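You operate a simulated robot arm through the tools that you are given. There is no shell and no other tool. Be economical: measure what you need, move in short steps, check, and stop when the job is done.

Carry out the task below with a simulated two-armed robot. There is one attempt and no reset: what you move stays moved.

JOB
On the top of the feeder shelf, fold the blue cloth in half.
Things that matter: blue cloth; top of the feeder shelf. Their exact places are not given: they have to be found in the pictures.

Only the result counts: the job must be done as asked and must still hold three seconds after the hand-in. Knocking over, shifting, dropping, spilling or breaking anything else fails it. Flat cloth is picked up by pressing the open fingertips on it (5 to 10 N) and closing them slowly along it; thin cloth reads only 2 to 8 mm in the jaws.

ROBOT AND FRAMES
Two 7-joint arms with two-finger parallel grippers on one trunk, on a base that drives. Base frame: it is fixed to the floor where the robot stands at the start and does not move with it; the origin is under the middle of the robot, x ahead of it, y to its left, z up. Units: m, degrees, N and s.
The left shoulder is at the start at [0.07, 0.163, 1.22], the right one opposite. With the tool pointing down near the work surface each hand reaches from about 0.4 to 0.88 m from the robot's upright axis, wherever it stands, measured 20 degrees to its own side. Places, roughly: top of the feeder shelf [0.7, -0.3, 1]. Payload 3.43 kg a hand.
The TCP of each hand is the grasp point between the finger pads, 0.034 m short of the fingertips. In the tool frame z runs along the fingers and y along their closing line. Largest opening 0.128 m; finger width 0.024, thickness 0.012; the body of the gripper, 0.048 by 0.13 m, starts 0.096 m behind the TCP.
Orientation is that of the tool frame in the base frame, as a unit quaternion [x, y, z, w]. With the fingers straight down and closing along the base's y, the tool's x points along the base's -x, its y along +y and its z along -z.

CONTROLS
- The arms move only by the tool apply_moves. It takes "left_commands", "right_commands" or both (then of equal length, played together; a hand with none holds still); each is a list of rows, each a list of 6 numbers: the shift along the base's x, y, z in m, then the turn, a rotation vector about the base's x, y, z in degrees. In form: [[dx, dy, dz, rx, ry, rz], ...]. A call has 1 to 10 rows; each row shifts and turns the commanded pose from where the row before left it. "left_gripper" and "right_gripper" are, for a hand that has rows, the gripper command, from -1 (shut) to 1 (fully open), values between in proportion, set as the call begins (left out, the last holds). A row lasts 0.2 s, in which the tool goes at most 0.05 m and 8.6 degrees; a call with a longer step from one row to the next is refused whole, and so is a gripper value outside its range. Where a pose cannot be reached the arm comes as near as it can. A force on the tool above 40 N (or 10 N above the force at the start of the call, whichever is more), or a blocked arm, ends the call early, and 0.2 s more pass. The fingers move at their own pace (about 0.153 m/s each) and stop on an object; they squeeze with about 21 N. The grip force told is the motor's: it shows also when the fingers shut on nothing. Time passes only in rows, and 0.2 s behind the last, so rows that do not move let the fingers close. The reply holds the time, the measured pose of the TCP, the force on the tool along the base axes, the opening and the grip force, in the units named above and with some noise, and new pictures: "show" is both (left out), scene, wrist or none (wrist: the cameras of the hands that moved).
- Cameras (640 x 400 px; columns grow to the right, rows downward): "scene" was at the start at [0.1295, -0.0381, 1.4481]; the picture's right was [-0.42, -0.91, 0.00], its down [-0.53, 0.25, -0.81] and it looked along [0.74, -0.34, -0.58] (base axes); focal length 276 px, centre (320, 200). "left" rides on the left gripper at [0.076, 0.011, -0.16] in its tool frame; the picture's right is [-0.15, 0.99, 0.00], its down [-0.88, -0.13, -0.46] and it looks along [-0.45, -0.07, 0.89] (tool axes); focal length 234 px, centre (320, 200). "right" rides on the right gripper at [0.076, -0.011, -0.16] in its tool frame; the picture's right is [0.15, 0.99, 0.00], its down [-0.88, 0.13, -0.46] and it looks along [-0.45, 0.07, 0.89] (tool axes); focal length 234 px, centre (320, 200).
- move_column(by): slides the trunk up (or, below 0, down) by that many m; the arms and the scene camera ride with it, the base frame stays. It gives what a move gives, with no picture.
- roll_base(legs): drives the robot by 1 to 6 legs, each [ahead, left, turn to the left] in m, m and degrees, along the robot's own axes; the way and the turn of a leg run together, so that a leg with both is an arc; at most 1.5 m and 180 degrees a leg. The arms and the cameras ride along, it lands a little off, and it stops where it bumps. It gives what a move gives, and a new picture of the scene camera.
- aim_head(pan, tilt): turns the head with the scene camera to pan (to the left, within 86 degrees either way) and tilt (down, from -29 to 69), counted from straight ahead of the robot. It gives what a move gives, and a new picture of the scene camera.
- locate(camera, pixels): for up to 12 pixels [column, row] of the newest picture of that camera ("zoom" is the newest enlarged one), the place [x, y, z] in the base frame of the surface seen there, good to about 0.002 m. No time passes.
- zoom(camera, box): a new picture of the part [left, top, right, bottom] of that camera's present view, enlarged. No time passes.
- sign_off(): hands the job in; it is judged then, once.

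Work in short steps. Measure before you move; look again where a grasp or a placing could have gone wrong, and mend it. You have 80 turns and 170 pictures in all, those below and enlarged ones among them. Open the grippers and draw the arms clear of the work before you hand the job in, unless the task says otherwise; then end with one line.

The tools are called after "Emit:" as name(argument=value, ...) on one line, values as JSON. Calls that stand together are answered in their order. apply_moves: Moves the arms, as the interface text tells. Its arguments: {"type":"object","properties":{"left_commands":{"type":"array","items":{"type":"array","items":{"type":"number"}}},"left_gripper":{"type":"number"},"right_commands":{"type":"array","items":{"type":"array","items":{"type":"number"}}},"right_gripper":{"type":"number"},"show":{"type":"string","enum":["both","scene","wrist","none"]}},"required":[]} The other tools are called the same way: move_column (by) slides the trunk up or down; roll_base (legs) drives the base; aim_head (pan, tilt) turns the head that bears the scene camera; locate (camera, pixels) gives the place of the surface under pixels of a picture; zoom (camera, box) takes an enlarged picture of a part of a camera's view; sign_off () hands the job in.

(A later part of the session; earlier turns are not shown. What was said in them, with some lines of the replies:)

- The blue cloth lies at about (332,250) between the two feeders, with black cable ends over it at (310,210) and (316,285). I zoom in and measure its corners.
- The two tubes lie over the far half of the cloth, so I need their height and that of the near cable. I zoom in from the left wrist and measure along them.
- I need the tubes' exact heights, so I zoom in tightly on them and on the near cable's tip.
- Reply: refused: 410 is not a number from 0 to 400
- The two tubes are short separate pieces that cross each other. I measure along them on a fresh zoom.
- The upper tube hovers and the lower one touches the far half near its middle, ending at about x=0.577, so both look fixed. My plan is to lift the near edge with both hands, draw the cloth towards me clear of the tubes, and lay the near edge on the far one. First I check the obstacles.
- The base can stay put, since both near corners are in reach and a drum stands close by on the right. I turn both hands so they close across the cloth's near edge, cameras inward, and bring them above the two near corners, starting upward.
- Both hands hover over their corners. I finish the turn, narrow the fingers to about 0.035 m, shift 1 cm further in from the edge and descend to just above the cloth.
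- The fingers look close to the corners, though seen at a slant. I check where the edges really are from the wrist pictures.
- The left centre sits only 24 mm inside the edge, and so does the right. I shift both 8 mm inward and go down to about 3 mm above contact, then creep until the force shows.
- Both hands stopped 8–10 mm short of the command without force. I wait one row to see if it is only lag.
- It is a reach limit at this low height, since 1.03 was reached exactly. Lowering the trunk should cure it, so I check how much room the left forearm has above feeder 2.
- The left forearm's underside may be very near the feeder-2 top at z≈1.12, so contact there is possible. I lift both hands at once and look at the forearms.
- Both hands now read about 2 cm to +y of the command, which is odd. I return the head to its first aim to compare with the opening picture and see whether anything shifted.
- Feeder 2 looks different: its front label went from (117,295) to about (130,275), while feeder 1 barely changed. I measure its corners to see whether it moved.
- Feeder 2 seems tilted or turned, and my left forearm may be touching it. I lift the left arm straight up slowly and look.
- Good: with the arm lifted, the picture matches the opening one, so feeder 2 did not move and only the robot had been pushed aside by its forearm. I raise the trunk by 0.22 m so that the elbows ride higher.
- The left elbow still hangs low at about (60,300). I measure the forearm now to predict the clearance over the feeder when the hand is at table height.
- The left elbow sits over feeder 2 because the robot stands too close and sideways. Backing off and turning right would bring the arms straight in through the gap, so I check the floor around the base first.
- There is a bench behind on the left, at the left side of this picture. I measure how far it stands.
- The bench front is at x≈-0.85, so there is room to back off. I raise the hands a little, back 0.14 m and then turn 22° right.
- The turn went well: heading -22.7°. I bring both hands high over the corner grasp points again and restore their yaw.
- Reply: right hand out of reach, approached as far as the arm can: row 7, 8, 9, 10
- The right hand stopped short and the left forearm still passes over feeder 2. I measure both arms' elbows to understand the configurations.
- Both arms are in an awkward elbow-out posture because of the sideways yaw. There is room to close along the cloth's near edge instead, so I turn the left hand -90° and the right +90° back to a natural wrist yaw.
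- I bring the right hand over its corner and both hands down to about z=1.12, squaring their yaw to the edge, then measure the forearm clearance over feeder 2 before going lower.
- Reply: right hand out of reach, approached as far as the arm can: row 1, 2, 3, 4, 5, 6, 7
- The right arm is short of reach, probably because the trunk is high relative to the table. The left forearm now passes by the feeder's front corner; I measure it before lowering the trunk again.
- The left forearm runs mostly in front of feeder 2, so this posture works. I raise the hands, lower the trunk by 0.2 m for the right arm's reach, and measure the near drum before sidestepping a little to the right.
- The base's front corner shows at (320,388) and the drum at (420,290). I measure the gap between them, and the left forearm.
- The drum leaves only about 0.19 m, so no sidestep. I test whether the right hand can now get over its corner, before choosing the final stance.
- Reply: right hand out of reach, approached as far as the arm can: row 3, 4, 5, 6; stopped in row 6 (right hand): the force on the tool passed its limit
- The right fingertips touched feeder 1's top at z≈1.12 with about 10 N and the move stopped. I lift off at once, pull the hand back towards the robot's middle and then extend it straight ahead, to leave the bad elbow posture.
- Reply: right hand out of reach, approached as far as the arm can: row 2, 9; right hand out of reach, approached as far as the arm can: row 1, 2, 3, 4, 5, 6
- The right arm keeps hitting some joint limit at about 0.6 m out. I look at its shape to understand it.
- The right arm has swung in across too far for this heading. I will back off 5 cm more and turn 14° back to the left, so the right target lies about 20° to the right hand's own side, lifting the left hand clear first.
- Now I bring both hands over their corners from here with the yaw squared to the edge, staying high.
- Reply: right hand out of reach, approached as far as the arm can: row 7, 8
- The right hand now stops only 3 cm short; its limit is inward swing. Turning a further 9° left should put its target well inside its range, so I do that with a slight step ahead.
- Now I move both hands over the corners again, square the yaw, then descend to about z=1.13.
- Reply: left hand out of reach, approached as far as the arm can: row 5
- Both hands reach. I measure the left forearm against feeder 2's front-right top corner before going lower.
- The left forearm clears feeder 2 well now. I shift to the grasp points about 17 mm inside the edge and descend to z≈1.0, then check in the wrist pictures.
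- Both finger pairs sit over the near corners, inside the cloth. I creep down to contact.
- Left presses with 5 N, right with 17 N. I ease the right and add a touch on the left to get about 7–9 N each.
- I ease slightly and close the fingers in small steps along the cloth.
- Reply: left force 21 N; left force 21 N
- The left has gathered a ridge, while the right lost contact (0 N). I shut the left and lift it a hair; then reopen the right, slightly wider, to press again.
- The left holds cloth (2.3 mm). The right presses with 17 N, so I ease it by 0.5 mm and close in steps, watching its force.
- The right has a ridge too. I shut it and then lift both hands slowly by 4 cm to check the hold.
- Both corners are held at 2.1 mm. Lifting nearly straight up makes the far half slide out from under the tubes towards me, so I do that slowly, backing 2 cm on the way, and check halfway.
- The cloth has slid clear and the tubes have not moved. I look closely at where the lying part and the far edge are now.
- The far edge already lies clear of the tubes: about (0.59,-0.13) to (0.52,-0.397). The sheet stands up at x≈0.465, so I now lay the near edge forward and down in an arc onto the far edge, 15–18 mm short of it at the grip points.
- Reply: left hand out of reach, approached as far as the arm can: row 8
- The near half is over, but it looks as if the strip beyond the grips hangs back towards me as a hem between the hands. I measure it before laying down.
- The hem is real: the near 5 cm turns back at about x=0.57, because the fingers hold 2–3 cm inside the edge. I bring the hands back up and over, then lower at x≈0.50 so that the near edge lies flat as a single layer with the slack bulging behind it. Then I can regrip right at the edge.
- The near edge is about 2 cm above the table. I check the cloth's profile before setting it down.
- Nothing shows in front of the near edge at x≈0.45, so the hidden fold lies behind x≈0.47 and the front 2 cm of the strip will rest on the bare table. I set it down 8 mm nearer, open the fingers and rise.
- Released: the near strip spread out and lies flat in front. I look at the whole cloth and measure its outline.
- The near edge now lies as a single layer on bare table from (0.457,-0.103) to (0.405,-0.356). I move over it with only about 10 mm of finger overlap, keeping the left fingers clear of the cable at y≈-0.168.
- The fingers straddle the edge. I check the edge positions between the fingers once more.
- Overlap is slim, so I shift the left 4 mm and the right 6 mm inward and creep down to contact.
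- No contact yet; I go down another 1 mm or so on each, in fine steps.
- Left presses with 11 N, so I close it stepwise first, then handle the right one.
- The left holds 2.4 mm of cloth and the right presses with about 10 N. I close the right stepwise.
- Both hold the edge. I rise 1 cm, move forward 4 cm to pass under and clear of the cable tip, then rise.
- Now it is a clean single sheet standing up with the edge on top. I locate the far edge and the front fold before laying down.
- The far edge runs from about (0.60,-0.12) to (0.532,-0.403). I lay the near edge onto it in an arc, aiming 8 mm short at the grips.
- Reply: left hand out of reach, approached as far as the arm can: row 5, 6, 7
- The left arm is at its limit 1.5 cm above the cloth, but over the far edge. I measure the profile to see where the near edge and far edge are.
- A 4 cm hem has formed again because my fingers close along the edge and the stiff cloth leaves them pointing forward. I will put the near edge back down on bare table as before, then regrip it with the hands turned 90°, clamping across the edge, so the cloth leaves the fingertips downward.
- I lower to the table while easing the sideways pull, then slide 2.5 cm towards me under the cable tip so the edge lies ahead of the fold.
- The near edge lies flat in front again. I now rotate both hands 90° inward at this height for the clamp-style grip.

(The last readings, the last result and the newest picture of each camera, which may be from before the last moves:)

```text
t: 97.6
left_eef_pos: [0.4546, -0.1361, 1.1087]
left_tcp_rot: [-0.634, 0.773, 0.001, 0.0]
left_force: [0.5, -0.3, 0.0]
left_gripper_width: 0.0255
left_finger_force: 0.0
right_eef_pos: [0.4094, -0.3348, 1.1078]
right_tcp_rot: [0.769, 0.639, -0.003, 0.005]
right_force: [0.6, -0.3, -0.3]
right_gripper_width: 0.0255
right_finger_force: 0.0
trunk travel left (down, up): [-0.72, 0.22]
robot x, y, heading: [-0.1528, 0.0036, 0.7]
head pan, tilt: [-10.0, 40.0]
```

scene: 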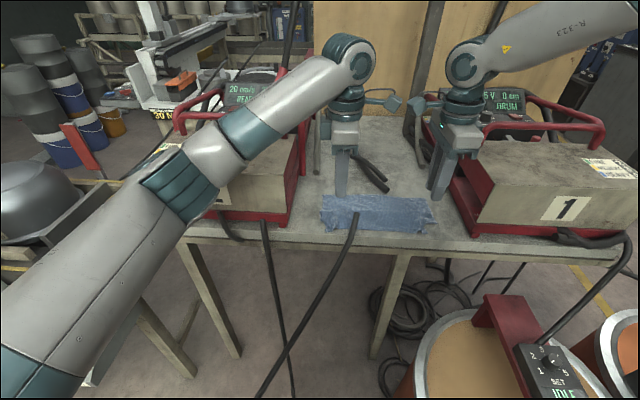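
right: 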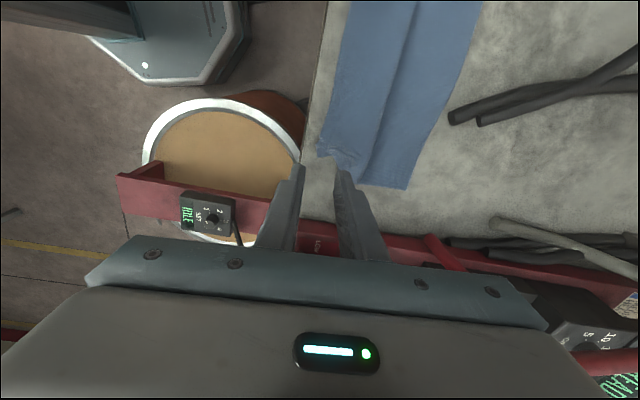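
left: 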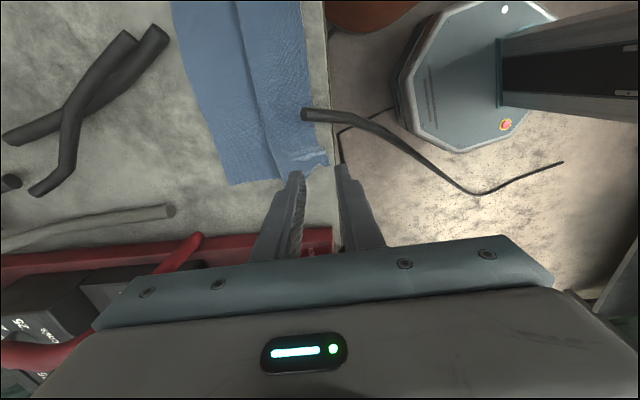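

Both hands turned fine. I measure the near edge and the strip at each end.

Emit:
locate(camera="left", pixels=[[326, 150], [325, 162], [318, 130], [312, 100], [295, 155], [285, 170], [275, 130], [245, 60], [307, 50], [230, 182], [180, 10]])

Emit:
locate(camera="right", pixels=[[320, 145], [322, 155], [335, 100], [345, 155], [360, 165], [375, 140], [365, 182], [340, 50], [385, 80], [405, 188], [475, 20]])

Emit:
zoom(camera="left", box=[150, 0, 390, 200])

Emit:
zoom(camera="right", box=[270, 0, 510, 200])

```text
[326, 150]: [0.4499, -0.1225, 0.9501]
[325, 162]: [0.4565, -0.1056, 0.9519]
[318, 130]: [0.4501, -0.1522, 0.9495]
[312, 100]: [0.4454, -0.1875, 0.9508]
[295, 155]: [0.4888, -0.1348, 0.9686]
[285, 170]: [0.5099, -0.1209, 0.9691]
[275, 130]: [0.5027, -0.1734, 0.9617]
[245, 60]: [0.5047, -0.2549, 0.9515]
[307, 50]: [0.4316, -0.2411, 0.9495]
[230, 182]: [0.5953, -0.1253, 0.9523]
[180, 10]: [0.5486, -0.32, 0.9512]
```

```text
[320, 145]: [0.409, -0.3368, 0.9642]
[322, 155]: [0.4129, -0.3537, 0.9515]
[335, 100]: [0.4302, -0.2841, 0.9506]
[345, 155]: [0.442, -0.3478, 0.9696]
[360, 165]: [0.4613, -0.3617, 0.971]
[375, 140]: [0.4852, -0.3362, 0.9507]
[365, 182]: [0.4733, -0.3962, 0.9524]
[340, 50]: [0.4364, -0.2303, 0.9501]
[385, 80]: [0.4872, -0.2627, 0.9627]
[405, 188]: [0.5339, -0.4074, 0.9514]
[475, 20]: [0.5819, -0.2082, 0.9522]
```

```text
2.00 times, centred on (270, 100) of left
```

zoom: 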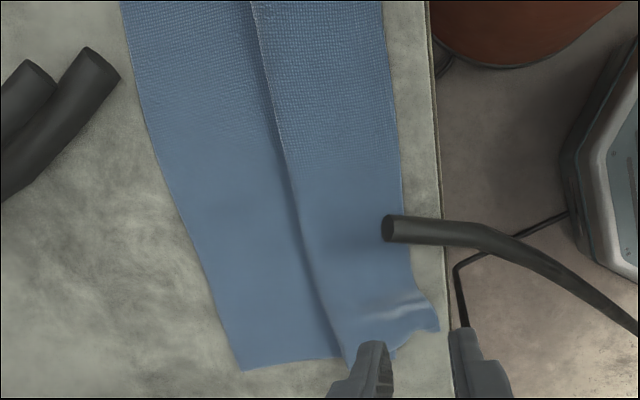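

```text
2.00 times, centred on (390, 100) of right
```

zoom: 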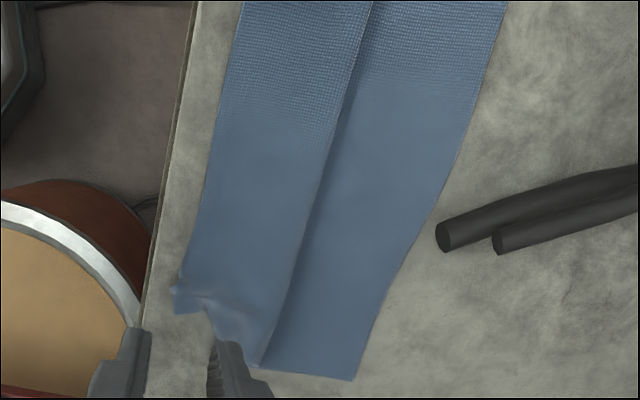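

I place the clamps at (0.454,-0.140) and (0.427,-0.318), straddling the edge with a 26 mm gap, and descend to about 1.5 cm above it.

Emit:
apply_moves(left_commands=[[0, -0.004, -0.02, 0, 0, 0], [0, 0, -0.025, 0, 0, 0], [0, 0, -0.025, 0, 0, 0], [0, 0, -0.02, 0, 0, 0], [0, 0, -0.018, 0, 0, 0], [0, 0, 0, 0, 0, 0]], right_commands=[[0.0176, 0.0168, -0.02, 0, 0, 0], [0, 0, -0.025, 0, 0, 0], [0, 0, -0.025, 0, 0, 0], [0, 0, -0.02, 0, 0, 0], [0, 0, -0.018, 0, 0, 0], [0, 0, 0, 0, 0, 0]], left_gripper=-0.59, right_gripper=-0.59)

Emit:
zoom(camera="scene", box=[300, 150, 460, 250])

```text
t: 98.0
left_eef_pos: [0.4637, -0.1292, 1.0918]
left_tcp_rot: [-0.642, 0.766, 0.003, 0.0]
left_force: [2.7, 2.0, 0.9]
left_gripper_width: 0.0255
left_finger_force: 0.1
right_eef_pos: [0.4232, -0.3275, 1.0918]
right_tcp_rot: [0.769, 0.64, -0.007, 0.003]
right_force: [-1.1, -1.2, 0.1]
right_gripper_width: 0.0257
right_finger_force: 0.0
trunk travel left (down, up): [-0.72, 0.22]
robot x, y, heading: [-0.1524, 0.0032, 0.3]
head pan, tilt: [-10.0, 40.0]
stopped in row 1 (left hand): the force on the tool passed its limit (the readings are from after the stop); the commanded pose is now the measured one
```

scene: 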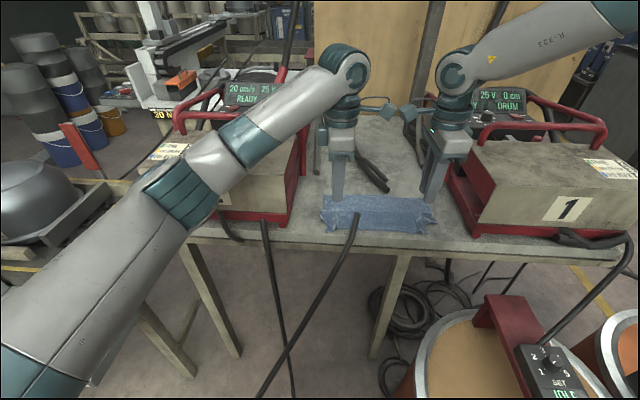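
right: 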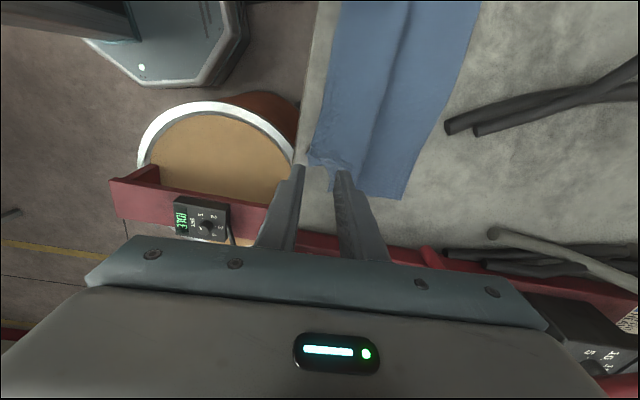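
left: 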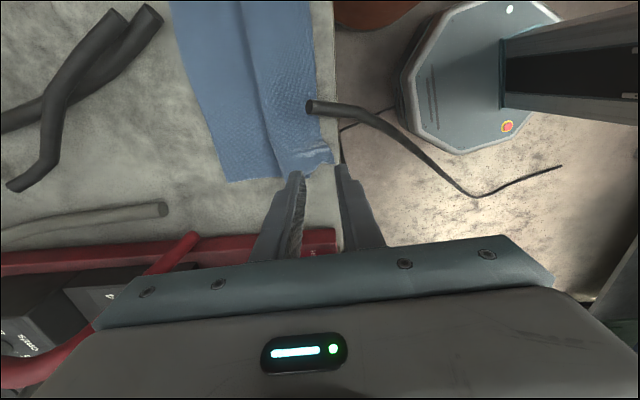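

```text
4.00 times, centred on (380, 200) of scene
```

zoom: 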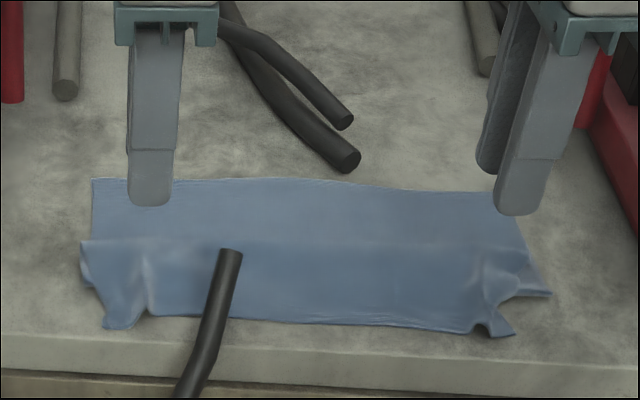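

The two inward wrist cameras bumped each other, so the hands must stay at least 0.2 m apart. I use y=-0.130 and y=-0.338 instead, moving apart first and then down.

Emit:
apply_moves(left_commands=[[-0.006, 0.0, 0, 0, 0, 0], [-0.0055, -0.001, 0, 0, 0, 0], [0, 0, -0.025, 0, 0, 0], [0, 0, -0.025, 0, 0, 0], [0, 0, -0.025, 0, 0, 0], [0, 0, -0.014, 0, 0, 0], [0, 0, 0, 0, 0, 0]], right_commands=[[-0.007, -0.006, 0, 0, 0, 0], [-0.0062, -0.0045, 0, 0, 0, 0], [0, 0, -0.025, 0, 0, 0], [0, 0, -0.025, 0, 0, 0], [0, 0, -0.025, 0, 0, 0], [0, 0, -0.014, 0, 0, 0], [0, 0, 0, 0, 0, 0]], show="wrist")

Emit:
zoom(camera="scene", box=[300, 150, 460, 250])

```text
t: 99.5
left_eef_pos: [0.4494, -0.132, 1.0021]
left_tcp_rot: [-0.641, 0.767, 0.002, -0.001]
left_force: [-0.8, -0.2, 0.3]
left_gripper_width: 0.0256
left_finger_force: 0.1
right_eef_pos: [0.4067, -0.3384, 1.0039]
right_tcp_rot: [0.769, 0.639, -0.007, 0.005]
right_force: [0.3, 0.3, 0.1]
right_gripper_width: 0.0255
right_finger_force: 0.0
trunk travel left (down, up): [-0.72, 0.22]
robot x, y, heading: [-0.1527, 0.0053, 0.3]
head pan, tilt: [-10.0, 40.0]
```

right: 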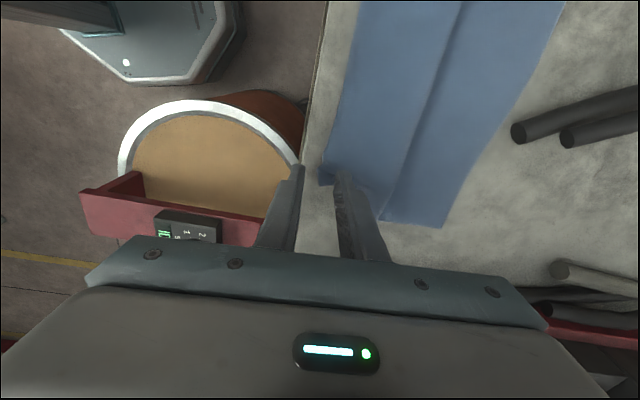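
left: 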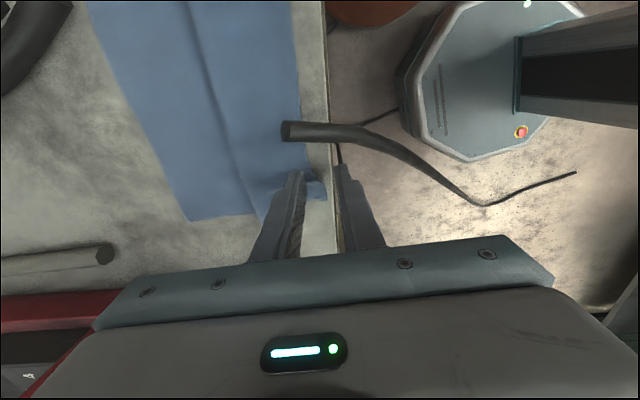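

```text
4.00 times, centred on (380, 200) of scene
```

zoom: 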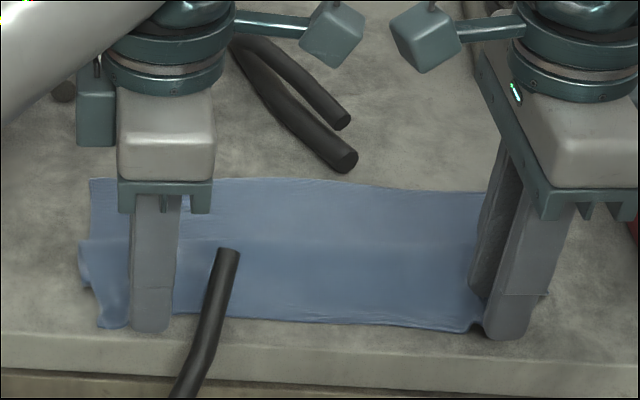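

The left fingers are a little too far out over the table edge. I shift left 6 mm and right 5 mm inward and go down to contact in small steps.

Emit:
apply_moves(left_commands=[[0.006, 0, -0.008, 0, 0, 0], [0, 0, -0.007, 0, 0, 0], [0, 0, -0.002, 0, 0, 0], [0, 0, 0, 0, 0, 0]], right_commands=[[0.005, 0, -0.008, 0, 0, 0], [0, 0, -0.008, 0, 0, 0], [0, 0, -0.002, 0, 0, 0], [0, 0, 0, 0, 0, 0]], show="none")

Emit:
apply_moves(left_commands=[[0, 0, -0.0007, 0, 0, 0], [0, 0, 0, 0, 0, 0]], right_commands=[[0, 0, -0.0007, 0, 0, 0], [0, 0, 0, 0, 0, 0]], show="none")

```text
t: 100.5
left_eef_pos: [0.4558, -0.1324, 0.9878]
left_tcp_rot: [-0.642, 0.767, 0.003, 0.0]
left_force: [0.2, -0.9, 0.7]
left_gripper_width: 0.0256
left_finger_force: 0.1
right_eef_pos: [0.4131, -0.3373, 0.9859]
right_tcp_rot: [0.768, 0.64, -0.006, 0.005]
right_force: [0.1, -0.6, -0.2]
right_gripper_width: 0.0254
right_finger_force: 0.1
trunk travel left (down, up): [-0.72, 0.22]
robot x, y, heading: [-0.1537, 0.0029, 0.5]
head pan, tilt: [-10.0, 40.0]
```

```text
t: 101.2
left_eef_pos: [0.4556, -0.1328, 0.9867]
left_tcp_rot: [-0.642, 0.767, 0.002, 0.0]
left_force: [-0.5, 0.9, 0.6]
left_gripper_width: 0.0257
left_finger_force: 0.1
right_eef_pos: [0.4119, -0.3375, 0.9855]
right_tcp_rot: [0.769, 0.639, -0.006, 0.004]
right_force: [0.2, 0.2, -0.6]
right_gripper_width: 0.0254
right_finger_force: 0.1
trunk travel left (down, up): [-0.72, 0.22]
robot x, y, heading: [-0.1518, 0.009, 0.2]
head pan, tilt: [-10.0, 40.0]
```

No force yet on either; another 1.2 mm down.

Emit:
apply_moves(left_commands=[[0, 0, -0.0008, 0, 0, 0], [0, 0, -0.0006, 0, 0, 0], [0, 0, 0, 0, 0, 0]], right_commands=[[0, 0, -0.0006, 0, 0, 0], [0, 0, -0.0004, 0, 0, 0], [0, 0, 0, 0, 0, 0]], show="none")

```text
t: 102.0
left_eef_pos: [0.4555, -0.1327, 0.9862]
left_tcp_rot: [-0.641, 0.767, 0.001, 0.0]
left_force: [0.0, -2.1, 6.1]
left_gripper_width: 0.0257
left_finger_force: 0.3
right_eef_pos: [0.4119, -0.3377, 0.9856]
right_tcp_rot: [0.769, 0.639, -0.006, 0.005]
right_force: [0.3, -0.1, 3.9]
right_gripper_width: 0.0261
right_finger_force: 0.2
trunk travel left (down, up): [-0.72, 0.22]
robot x, y, heading: [-0.1529, 0.0062, 0.7]
head pan, tilt: [-10.0, 40.0]
```

Contact at 6 N and 4 N. I add 0.3 mm and close both in steps.

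Emit:
apply_moves(left_commands=[[0, 0, -0.0002, 0, 0, 0], [0, 0, 0, 0, 0, 0]], right_commands=[[0, 0, -0.0005, 0, 0, 0], [0, 0, 0, 0, 0, 0]], left_gripper=-0.7, right_gripper=-0.7, show="none")

Emit:
apply_moves(left_commands=[[0, 0, 0, 0, 0, 0], [0, 0, 0, 0, 0, 0]], right_commands=[[0, 0, 0, 0, 0, 0], [0, 0, 0, 0, 0, 0]], left_gripper=-0.84, right_gripper=-0.84, show="wrist")

```text
t: 102.5
left_eef_pos: [0.4551, -0.1314, 0.9857]
left_tcp_rot: [-0.641, 0.767, 0.002, 0.001]
left_force: [2.3, -0.5, 7.8]
left_gripper_width: 0.0202
left_finger_force: 1.5
right_eef_pos: [0.4114, -0.3369, 0.9851]
right_tcp_rot: [0.769, 0.639, -0.007, 0.005]
right_force: [2.8, -2.1, 7.2]
right_gripper_width: 0.0198
right_finger_force: 1.1
trunk travel left (down, up): [-0.72, 0.22]
robot x, y, heading: [-0.1486, 0.007, 0.6]
head pan, tilt: [-10.0, 40.0]
```

```text
t: 103.2
left_eef_pos: [0.4537, -0.131, 0.9852]
left_tcp_rot: [-0.642, 0.767, 0.002, -0.001]
left_force: [-0.3, -1.1, 6.8]
left_gripper_width: 0.0099
left_finger_force: 0.1
right_eef_pos: [0.4108, -0.3374, 0.9843]
right_tcp_rot: [0.769, 0.639, -0.007, 0.005]
right_force: [-1.8, 1.0, 8.4]
right_gripper_width: 0.0092
right_finger_force: 0.1
trunk travel left (down, up): [-0.72, 0.22]
robot x, y, heading: [-0.1532, 0.0082, 0.4]
head pan, tilt: [-10.0, 40.0]
```

right: 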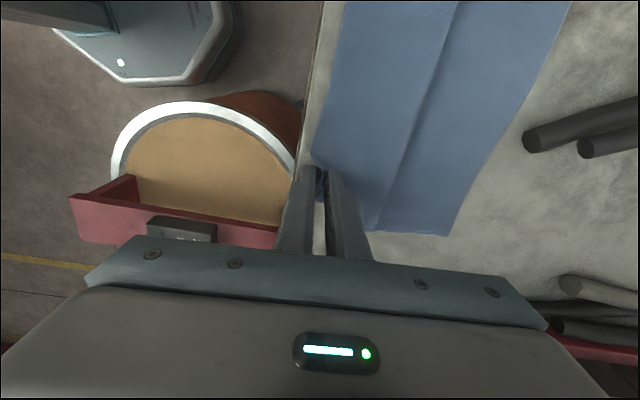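
left: 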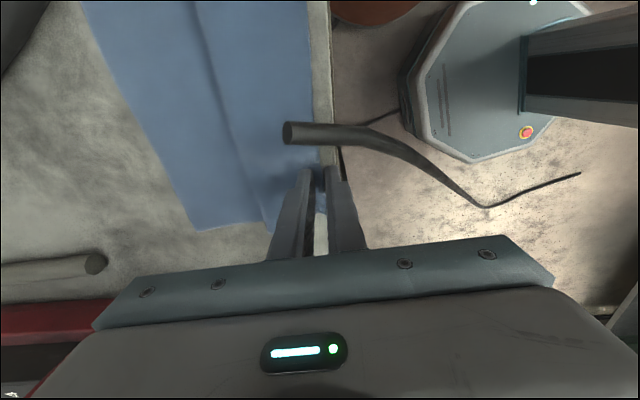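

Cloth shows between the fingers on both hands. I shut them, then move 4 cm forward just above the table, clear of the cable tip, and rise a little.

Emit:
apply_moves(left_commands=[[0, 0, 0, 0, 0, 0], [0, 0, 0, 0, 0, 0], [0, 0, 0.006, 0, 0, 0], [0, 0, 0, 0, 0, 0]], right_commands=[[0, 0, 0, 0, 0, 0], [0, 0, 0, 0, 0, 0], [0, 0, 0.006, 0, 0, 0], [0, 0, 0, 0, 0, 0]], left_gripper=-1, right_gripper=-1, show="none")

Emit:
apply_moves(left_commands=[[0.013, -0.003, 0.003, 0, 0, 0], [0.013, -0.003, 0.002, 0, 0, 0], [0.014, -0.003, 0.004, 0, 0, 0], [0.004, 0, 0.018, 0, 0, 0], [0.003, 0, 0.02, 0, 0, 0], [0.003, 0, 0.02, 0, 0, 0], [0.003, 0, 0.02, 0, 0, 0], [0, 0, 0, 0, 0, 0]], right_commands=[[0.013, -0.003, 0.003, 0, 0, 0], [0.013, -0.003, 0.002, 0, 0, 0], [0.014, -0.003, 0.004, 0, 0, 0], [0.004, 0, 0.018, 0, 0, 0], [0.003, 0, 0.02, 0, 0, 0], [0.003, 0, 0.02, 0, 0, 0], [0.003, 0, 0.02, 0, 0, 0], [0, 0, 0, 0, 0, 0]], show="wrist")

Emit:
zoom(camera="scene", box=[300, 140, 460, 240])

```text
t: 104.2
left_eef_pos: [0.4545, -0.1311, 0.9903]
left_tcp_rot: [-0.642, 0.767, 0.003, 0.0]
left_force: [0.0, 0.1, -0.2]
left_gripper_width: 0.0017
left_finger_force: 21.2
right_eef_pos: [0.4101, -0.3367, 0.9904]
right_tcp_rot: [0.769, 0.64, -0.006, 0.005]
right_force: [-0.6, 0.2, 0.6]
right_gripper_width: 0.0018
right_finger_force: 20.8
trunk travel left (down, up): [-0.72, 0.22]
robot x, y, heading: [-0.1551, 0.0027, 0.7]
head pan, tilt: [-10.0, 40.0]
```

```text
t: 106.0
left_eef_pos: [0.509, -0.1428, 1.0785]
left_tcp_rot: [-0.641, 0.768, 0.002, 0.0]
left_force: [0.8, 0.4, -0.6]
left_gripper_width: 0.0015
left_finger_force: 21.5
right_eef_pos: [0.4658, -0.3497, 1.0761]
right_tcp_rot: [0.769, 0.639, -0.007, 0.004]
right_force: [0.2, 0.1, -0.8]
right_gripper_width: 0.0019
right_finger_force: 20.9
trunk travel left (down, up): [-0.72, 0.22]
robot x, y, heading: [-0.1547, 0.0047, 0.3]
head pan, tilt: [-10.0, 40.0]
```

right: 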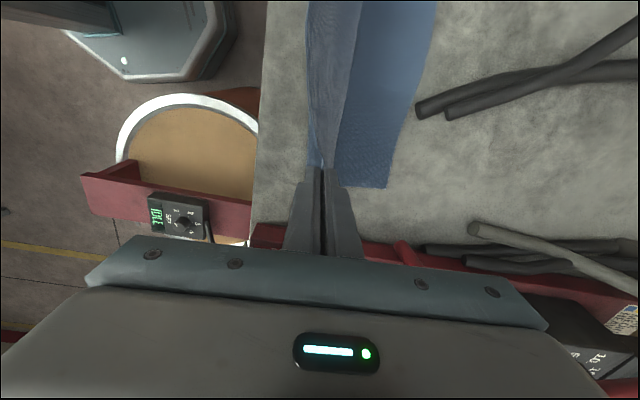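
left: 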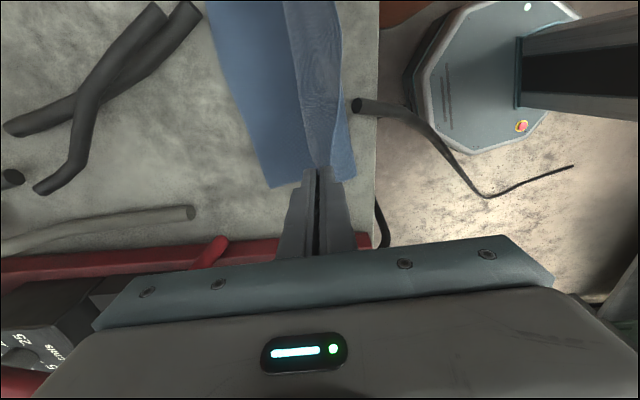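

```text
4.00 times, centred on (380, 190) of scene
```

zoom: 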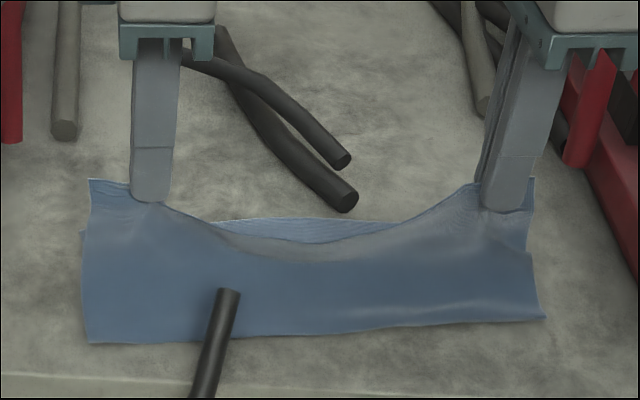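

Now the edge itself is on top and the sheet hangs straight down from the fingers. I locate the far edge and the front fold for the laying.

Emit:
locate(camera="left", pixels=[[268, 185], [240, 115], [225, 60], [210, 20], [352, 170], [345, 60], [318, 60], [310, 110]])

Emit:
locate(camera="right", pixels=[[386, 187], [400, 120], [415, 70], [432, 20], [308, 165], [312, 60], [335, 60]])

Emit:
locate(camera="zoom", pixels=[[92, 338], [250, 338], [350, 330], [540, 316], [310, 245], [310, 225], [95, 185], [530, 185]])

```text
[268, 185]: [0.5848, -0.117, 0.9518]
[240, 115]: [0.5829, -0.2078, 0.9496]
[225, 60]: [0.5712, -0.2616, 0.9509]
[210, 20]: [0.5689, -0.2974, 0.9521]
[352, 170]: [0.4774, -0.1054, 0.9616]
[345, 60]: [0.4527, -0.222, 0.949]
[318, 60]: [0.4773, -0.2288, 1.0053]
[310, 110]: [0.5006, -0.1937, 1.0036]
```

```text
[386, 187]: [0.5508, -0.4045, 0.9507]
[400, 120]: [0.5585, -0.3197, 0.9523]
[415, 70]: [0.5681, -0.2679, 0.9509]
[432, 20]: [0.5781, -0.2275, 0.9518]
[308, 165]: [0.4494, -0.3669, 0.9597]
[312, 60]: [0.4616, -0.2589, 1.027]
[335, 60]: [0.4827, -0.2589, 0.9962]
```

```text
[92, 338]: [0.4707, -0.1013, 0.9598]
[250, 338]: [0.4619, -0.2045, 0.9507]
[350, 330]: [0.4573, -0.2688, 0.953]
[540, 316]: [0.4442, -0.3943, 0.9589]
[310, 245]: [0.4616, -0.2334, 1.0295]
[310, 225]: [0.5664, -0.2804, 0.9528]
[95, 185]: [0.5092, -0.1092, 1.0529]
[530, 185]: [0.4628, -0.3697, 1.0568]
```

The standing fold is right at half: front fold x≈0.46, far edge from (0.590,-0.117) to (0.551,-0.405). I lay the edge down along an arc of about 0.105 m, spreading the right hand outward so the corners match.

Emit:
apply_moves(left_commands=[[0.013, -0.001, -0.006, 0, 0, 0], [0.013, -0.002, -0.009, 0, 0, 0], [0.011, -0.001, -0.011, 0, 0, 0], [0.009, -0.001, -0.013, 0, 0, 0], [0.007, -0.001, -0.014, 0, 0, 0], [0.006, -0.001, -0.014, 0, 0, 0], [0.004, -0.001, -0.012, 0, 0, 0], [0.001, 0, -0.005, 0, 0, 0], [0, 0, 0, 0, 0, 0]], right_commands=[[0.016, -0.006, -0.005, 0, 0, 0], [0.016, -0.006, -0.008, 0, 0, 0], [0.013, -0.006, -0.011, 0, 0, 0], [0.011, -0.005, -0.013, 0, 0, 0], [0.008, -0.005, -0.014, 0, 0, 0], [0.007, -0.004, -0.014, 0, 0, 0], [0.005, -0.003, -0.012, 0, 0, 0], [0.001, 0, -0.005, 0, 0, 0], [0, 0, 0, 0, 0, 0]], show="wrist")

Emit:
zoom(camera="scene", box=[300, 140, 460, 240])

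```text
t: 108.0
left_eef_pos: [0.5716, -0.148, 0.9934]
left_tcp_rot: [-0.641, 0.767, 0.001, 0.0]
left_force: [-0.6, -6.0, 0.3]
left_gripper_width: 0.0016
left_finger_force: 21.0
left hand out of reach, approached as far as the arm can: row 7
right_eef_pos: [0.5427, -0.3825, 0.9939]
right_tcp_rot: [0.769, 0.64, -0.005, 0.004]
right_force: [0.2, 7.1, -0.5]
right_gripper_width: 0.002
right_finger_force: 20.7
trunk travel left (down, up): [-0.72, 0.22]
robot x, y, heading: [-0.1561, 0.0037, 0.4]
head pan, tilt: [-10.0, 40.0]
```

right: 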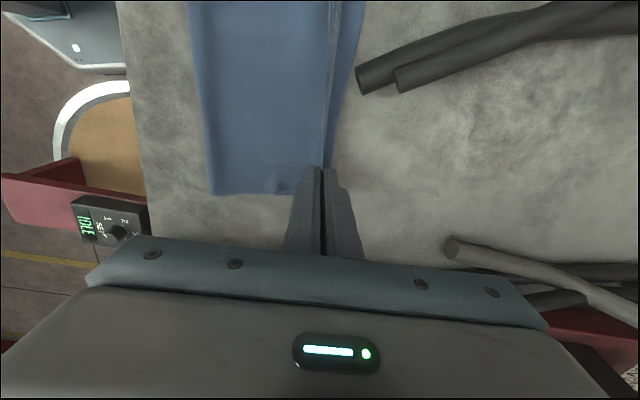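
left: 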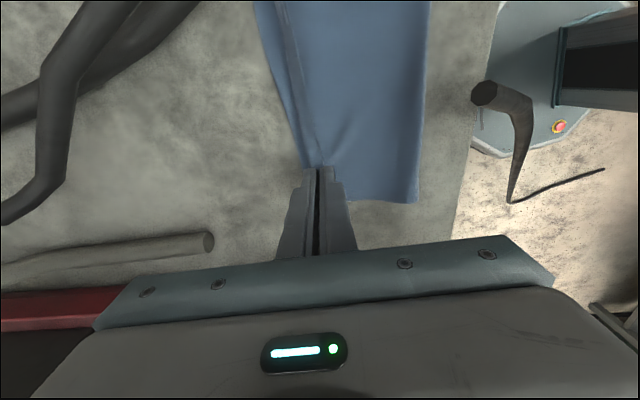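

```text
4.00 times, centred on (380, 190) of scene
```

zoom: 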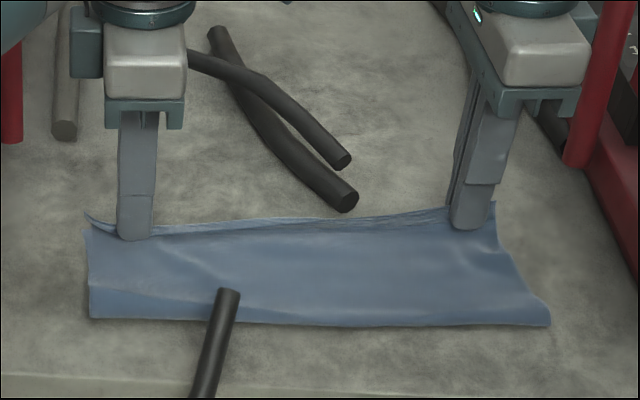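

The near edge now lies along the far edge, nearly flat. I ease the sideways pull, lower 3 mm, check the margin, and then release.

Emit:
locate(camera="left", pixels=[[258, 15], [275, 15], [283, 15], [300, 15], [285, 100], [298, 100], [308, 100], [300, 155], [418, 195], [425, 50]])

Emit:
apply_moves(left_commands=[[0, -0.001, -0.002, 0, 0, 0], [0.001, -0.001, -0.002, 0, 0, 0], [0, 0, 0, 0, 0, 0]], right_commands=[[0, 0.001, -0.002, 0, 0, 0], [0.001, 0.001, -0.002, 0, 0, 0], [0, 0, 0, 0, 0, 0]], show="none")

```text
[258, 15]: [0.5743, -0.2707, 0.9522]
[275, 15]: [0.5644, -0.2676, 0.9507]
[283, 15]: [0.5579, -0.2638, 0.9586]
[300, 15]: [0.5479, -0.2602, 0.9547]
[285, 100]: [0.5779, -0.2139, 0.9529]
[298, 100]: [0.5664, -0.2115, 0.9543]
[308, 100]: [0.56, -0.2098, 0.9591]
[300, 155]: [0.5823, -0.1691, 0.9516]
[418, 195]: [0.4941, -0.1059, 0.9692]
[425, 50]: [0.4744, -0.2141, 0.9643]
```

```text
t: 108.8
left_eef_pos: [0.572, -0.1484, 0.9885]
left_tcp_rot: [-0.641, 0.767, 0.001, 0.0]
left_force: [-1.5, -4.2, 0.6]
left_gripper_width: 0.0015
left_finger_force: 21.1
right_eef_pos: [0.5447, -0.382, 0.9909]
right_tcp_rot: [0.769, 0.639, -0.007, 0.004]
right_force: [1.4, 4.0, -0.6]
right_gripper_width: 0.0017
right_finger_force: 21.2
trunk travel left (down, up): [-0.72, 0.22]
robot x, y, heading: [-0.1518, 0.0082, 0.3]
head pan, tilt: [-10.0, 40.0]
```

The near edge is only 1–1.5 cm short of the far edge. I go 6 mm further and release, opening modestly, then rise straight up.

Emit:
apply_moves(left_commands=[[0.003, -0.001, 0, 0, 0, 0], [0.003, 0, 0, 0, 0, 0], [0, 0, 0, 0, 0, 0]], right_commands=[[0.003, 0.001, -0.001, 0, 0, 0], [0.003, 0, 0, 0, 0, 0], [0, 0, 0, 0, 0, 0]], show="none")

Emit:
apply_moves(left_commands=[[0, 0, 0, 0, 0, 0], [0, 0, 0, 0, 0, 0], [0, 0, 0.01, 0, 0, 0], [0, 0, 0.03, 0, 0, 0], [0, 0, 0.04, 0, 0, 0], [0, 0, 0.04, 0, 0, 0], [0, 0, 0, 0, 0, 0]], right_commands=[[0, 0, 0, 0, 0, 0], [0, 0, 0, 0, 0, 0], [0, 0, 0.01, 0, 0, 0], [0, 0, 0.03, 0, 0, 0], [0, 0, 0.04, 0, 0, 0], [0, 0, 0.04, 0, 0, 0], [0, 0, 0, 0, 0, 0]], left_gripper=-0.65, right_gripper=-0.65, show="wrist")

Emit:
zoom(camera="scene", box=[300, 140, 460, 240])

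```text
t: 109.5
left_eef_pos: [0.5722, -0.1464, 0.99]
left_tcp_rot: [-0.641, 0.767, 0.002, 0.0]
left_force: [-0.1, -5.2, 0.3]
left_gripper_width: 0.0018
left_finger_force: 21.1
left hand out of reach, approached as far as the arm can: row 1
right_eef_pos: [0.5484, -0.3795, 0.9891]
right_tcp_rot: [0.769, 0.639, -0.006, 0.004]
right_force: [-0.6, 4.8, 0.8]
right_gripper_width: 0.0019
right_finger_force: 20.7
trunk travel left (down, up): [-0.72, 0.22]
robot x, y, heading: [-0.1526, 0.0065, 0.1]
head pan, tilt: [-10.0, 40.0]
```

```text
t: 111.2
left_eef_pos: [0.5656, -0.1361, 1.1102]
left_tcp_rot: [-0.641, 0.767, 0.004, -0.001]
left_force: [-0.9, 0.2, 0.5]
left_gripper_width: 0.0223
left_finger_force: 0.1
left hand out of reach, approached as far as the arm can: row 4, 6
right_eef_pos: [0.5534, -0.3763, 1.108]
right_tcp_rot: [0.769, 0.639, -0.006, 0.003]
right_force: [0.2, 0.2, -0.6]
right_gripper_width: 0.0224
right_finger_force: 0.1
trunk travel left (down, up): [-0.72, 0.22]
robot x, y, heading: [-0.1533, 0.0029, 0.4]
head pan, tilt: [-10.0, 40.0]
```

right: 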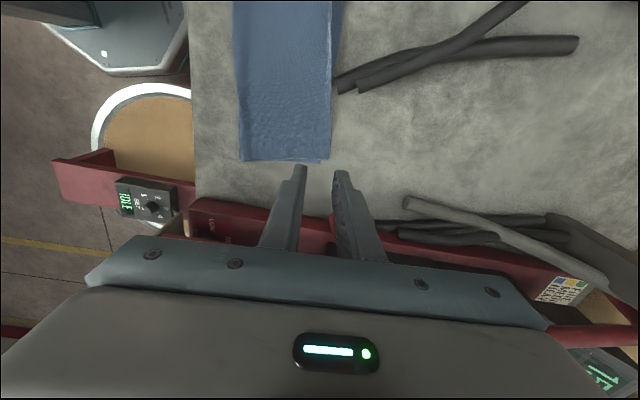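
left: 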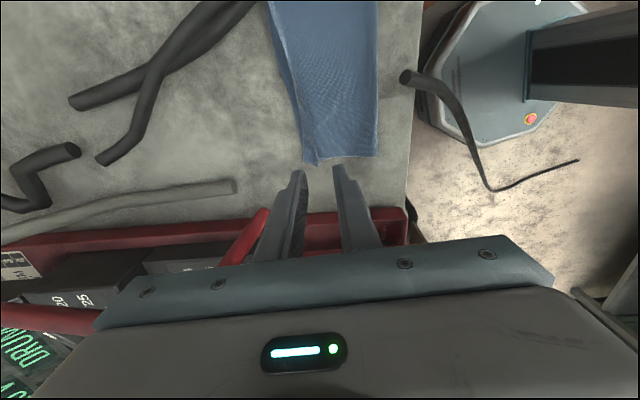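

```text
4.00 times, centred on (380, 190) of scene
```

zoom: 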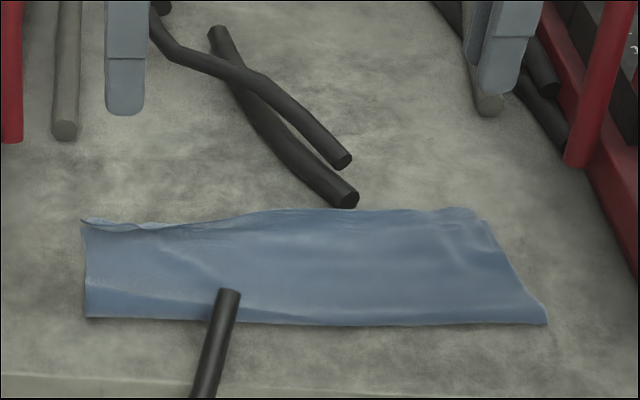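

The fold came out well: edges nearly coincide. I check the layer heights and edge gaps.

Emit:
locate(camera="zoom", pixels=[[88, 310], [88, 235], [300, 318], [300, 280], [300, 240], [300, 212], [545, 318], [500, 270], [470, 212], [160, 270], [420, 270]])

Emit:
locate(camera="left", pixels=[[305, 160], [318, 158], [290, 90], [300, 90], [270, 5], [282, 5], [377, 150], [375, 40]])

Emit:
zoom(camera="left", box=[240, 0, 420, 180])

```text
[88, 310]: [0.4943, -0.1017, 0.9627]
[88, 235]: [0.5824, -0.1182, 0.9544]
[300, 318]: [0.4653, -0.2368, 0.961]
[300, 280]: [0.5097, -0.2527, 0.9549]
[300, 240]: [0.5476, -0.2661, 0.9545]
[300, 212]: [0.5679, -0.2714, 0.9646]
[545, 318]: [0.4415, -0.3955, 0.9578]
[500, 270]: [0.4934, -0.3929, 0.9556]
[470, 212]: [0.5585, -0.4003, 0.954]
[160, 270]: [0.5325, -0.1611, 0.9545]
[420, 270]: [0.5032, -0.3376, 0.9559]
```

```text
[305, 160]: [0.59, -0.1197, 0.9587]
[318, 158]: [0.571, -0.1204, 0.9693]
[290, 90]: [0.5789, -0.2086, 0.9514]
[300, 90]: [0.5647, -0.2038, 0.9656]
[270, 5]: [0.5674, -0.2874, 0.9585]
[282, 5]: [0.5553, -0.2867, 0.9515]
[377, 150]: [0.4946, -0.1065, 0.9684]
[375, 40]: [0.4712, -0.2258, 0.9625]
```

```text
2.22 times, centred on (330, 90) of left
5 turns are left
```

zoom: 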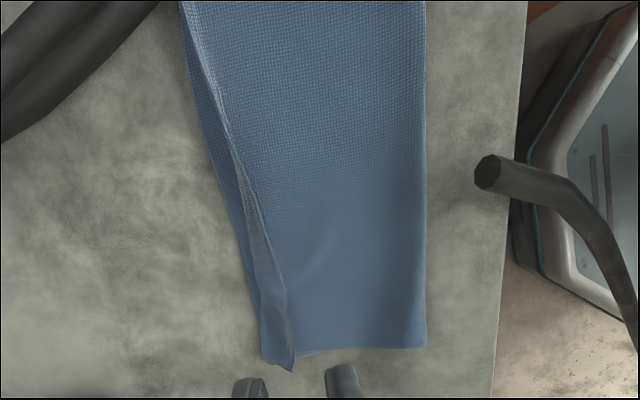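

The cloth is folded in half, flat within about 1.5 cm, with the edges about 1–1.5 cm apart at most. I open the grippers and draw both arms up and clear.

Emit:
apply_moves(left_commands=[[0, 0, 0.03, 0, 0, 0], [0, 0, 0.03, 0, 0, 0], [0, 0, 0.03, 0, 0, 0], [-0.02, 0.02, 0.03, 0, 0, 0], [-0.03, 0.03, 0.02, 0, 0, 0], [-0.03, 0.02, 0.01, 0, 0, 0], [0, 0, 0, 0, 0, 0]], right_commands=[[0, 0, 0.03, 0, 0, 0], [0, 0, 0.03, 0, 0, 0], [0, 0, 0.03, 0, 0, 0], [-0.03, -0.01, 0.03, 0, 0, 0], [-0.04, -0.01, 0.02, 0, 0, 0], [-0.04, -0.01, 0.01, 0, 0, 0], [0, 0, 0, 0, 0, 0]], left_gripper=0.2, right_gripper=0.2, show="scene")

```text
t: 112.8
left_eef_pos: [0.4756, -0.0555, 1.2551]
left_tcp_rot: [-0.642, 0.767, 0.004, 0.0]
left_force: [0.3, 0.1, 0.5]
left_gripper_width: 0.0767
left_finger_force: 0.1
left hand out of reach, approached as far as the arm can: row 2, 3
right_eef_pos: [0.4401, -0.4087, 1.2605]
right_tcp_rot: [0.769, 0.639, -0.006, 0.004]
right_force: [-0.1, 0.2, 0.5]
right_gripper_width: 0.0767
right_finger_force: 0.0
trunk travel left (down, up): [-0.72, 0.22]
robot x, y, heading: [-0.155, 0.0045, 0.1]
head pan, tilt: [-10.0, 40.0]
4 turns are left
```

scene: 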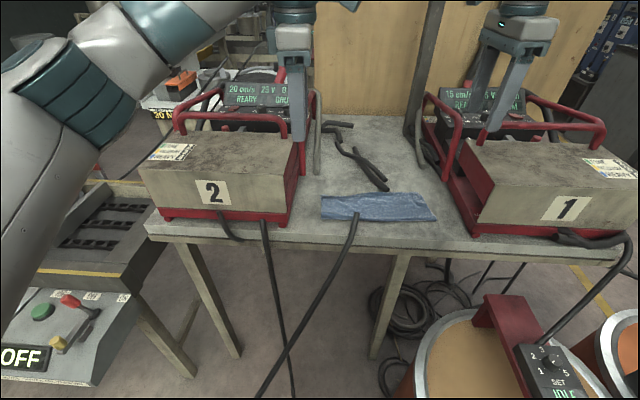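

The arms are clear, the cloth stays folded on the shelf and everything else is where it was. I hand the job in.

Emit:
sign_off()

```text
The job is handed in.
```

The blue cloth is folded in half on top of the feeder shelf, with its edges meeting to within about 1.5 cm; both grippers are open, the arms are clear, and the feeders, tubes and cables look unmoved in the last picture.
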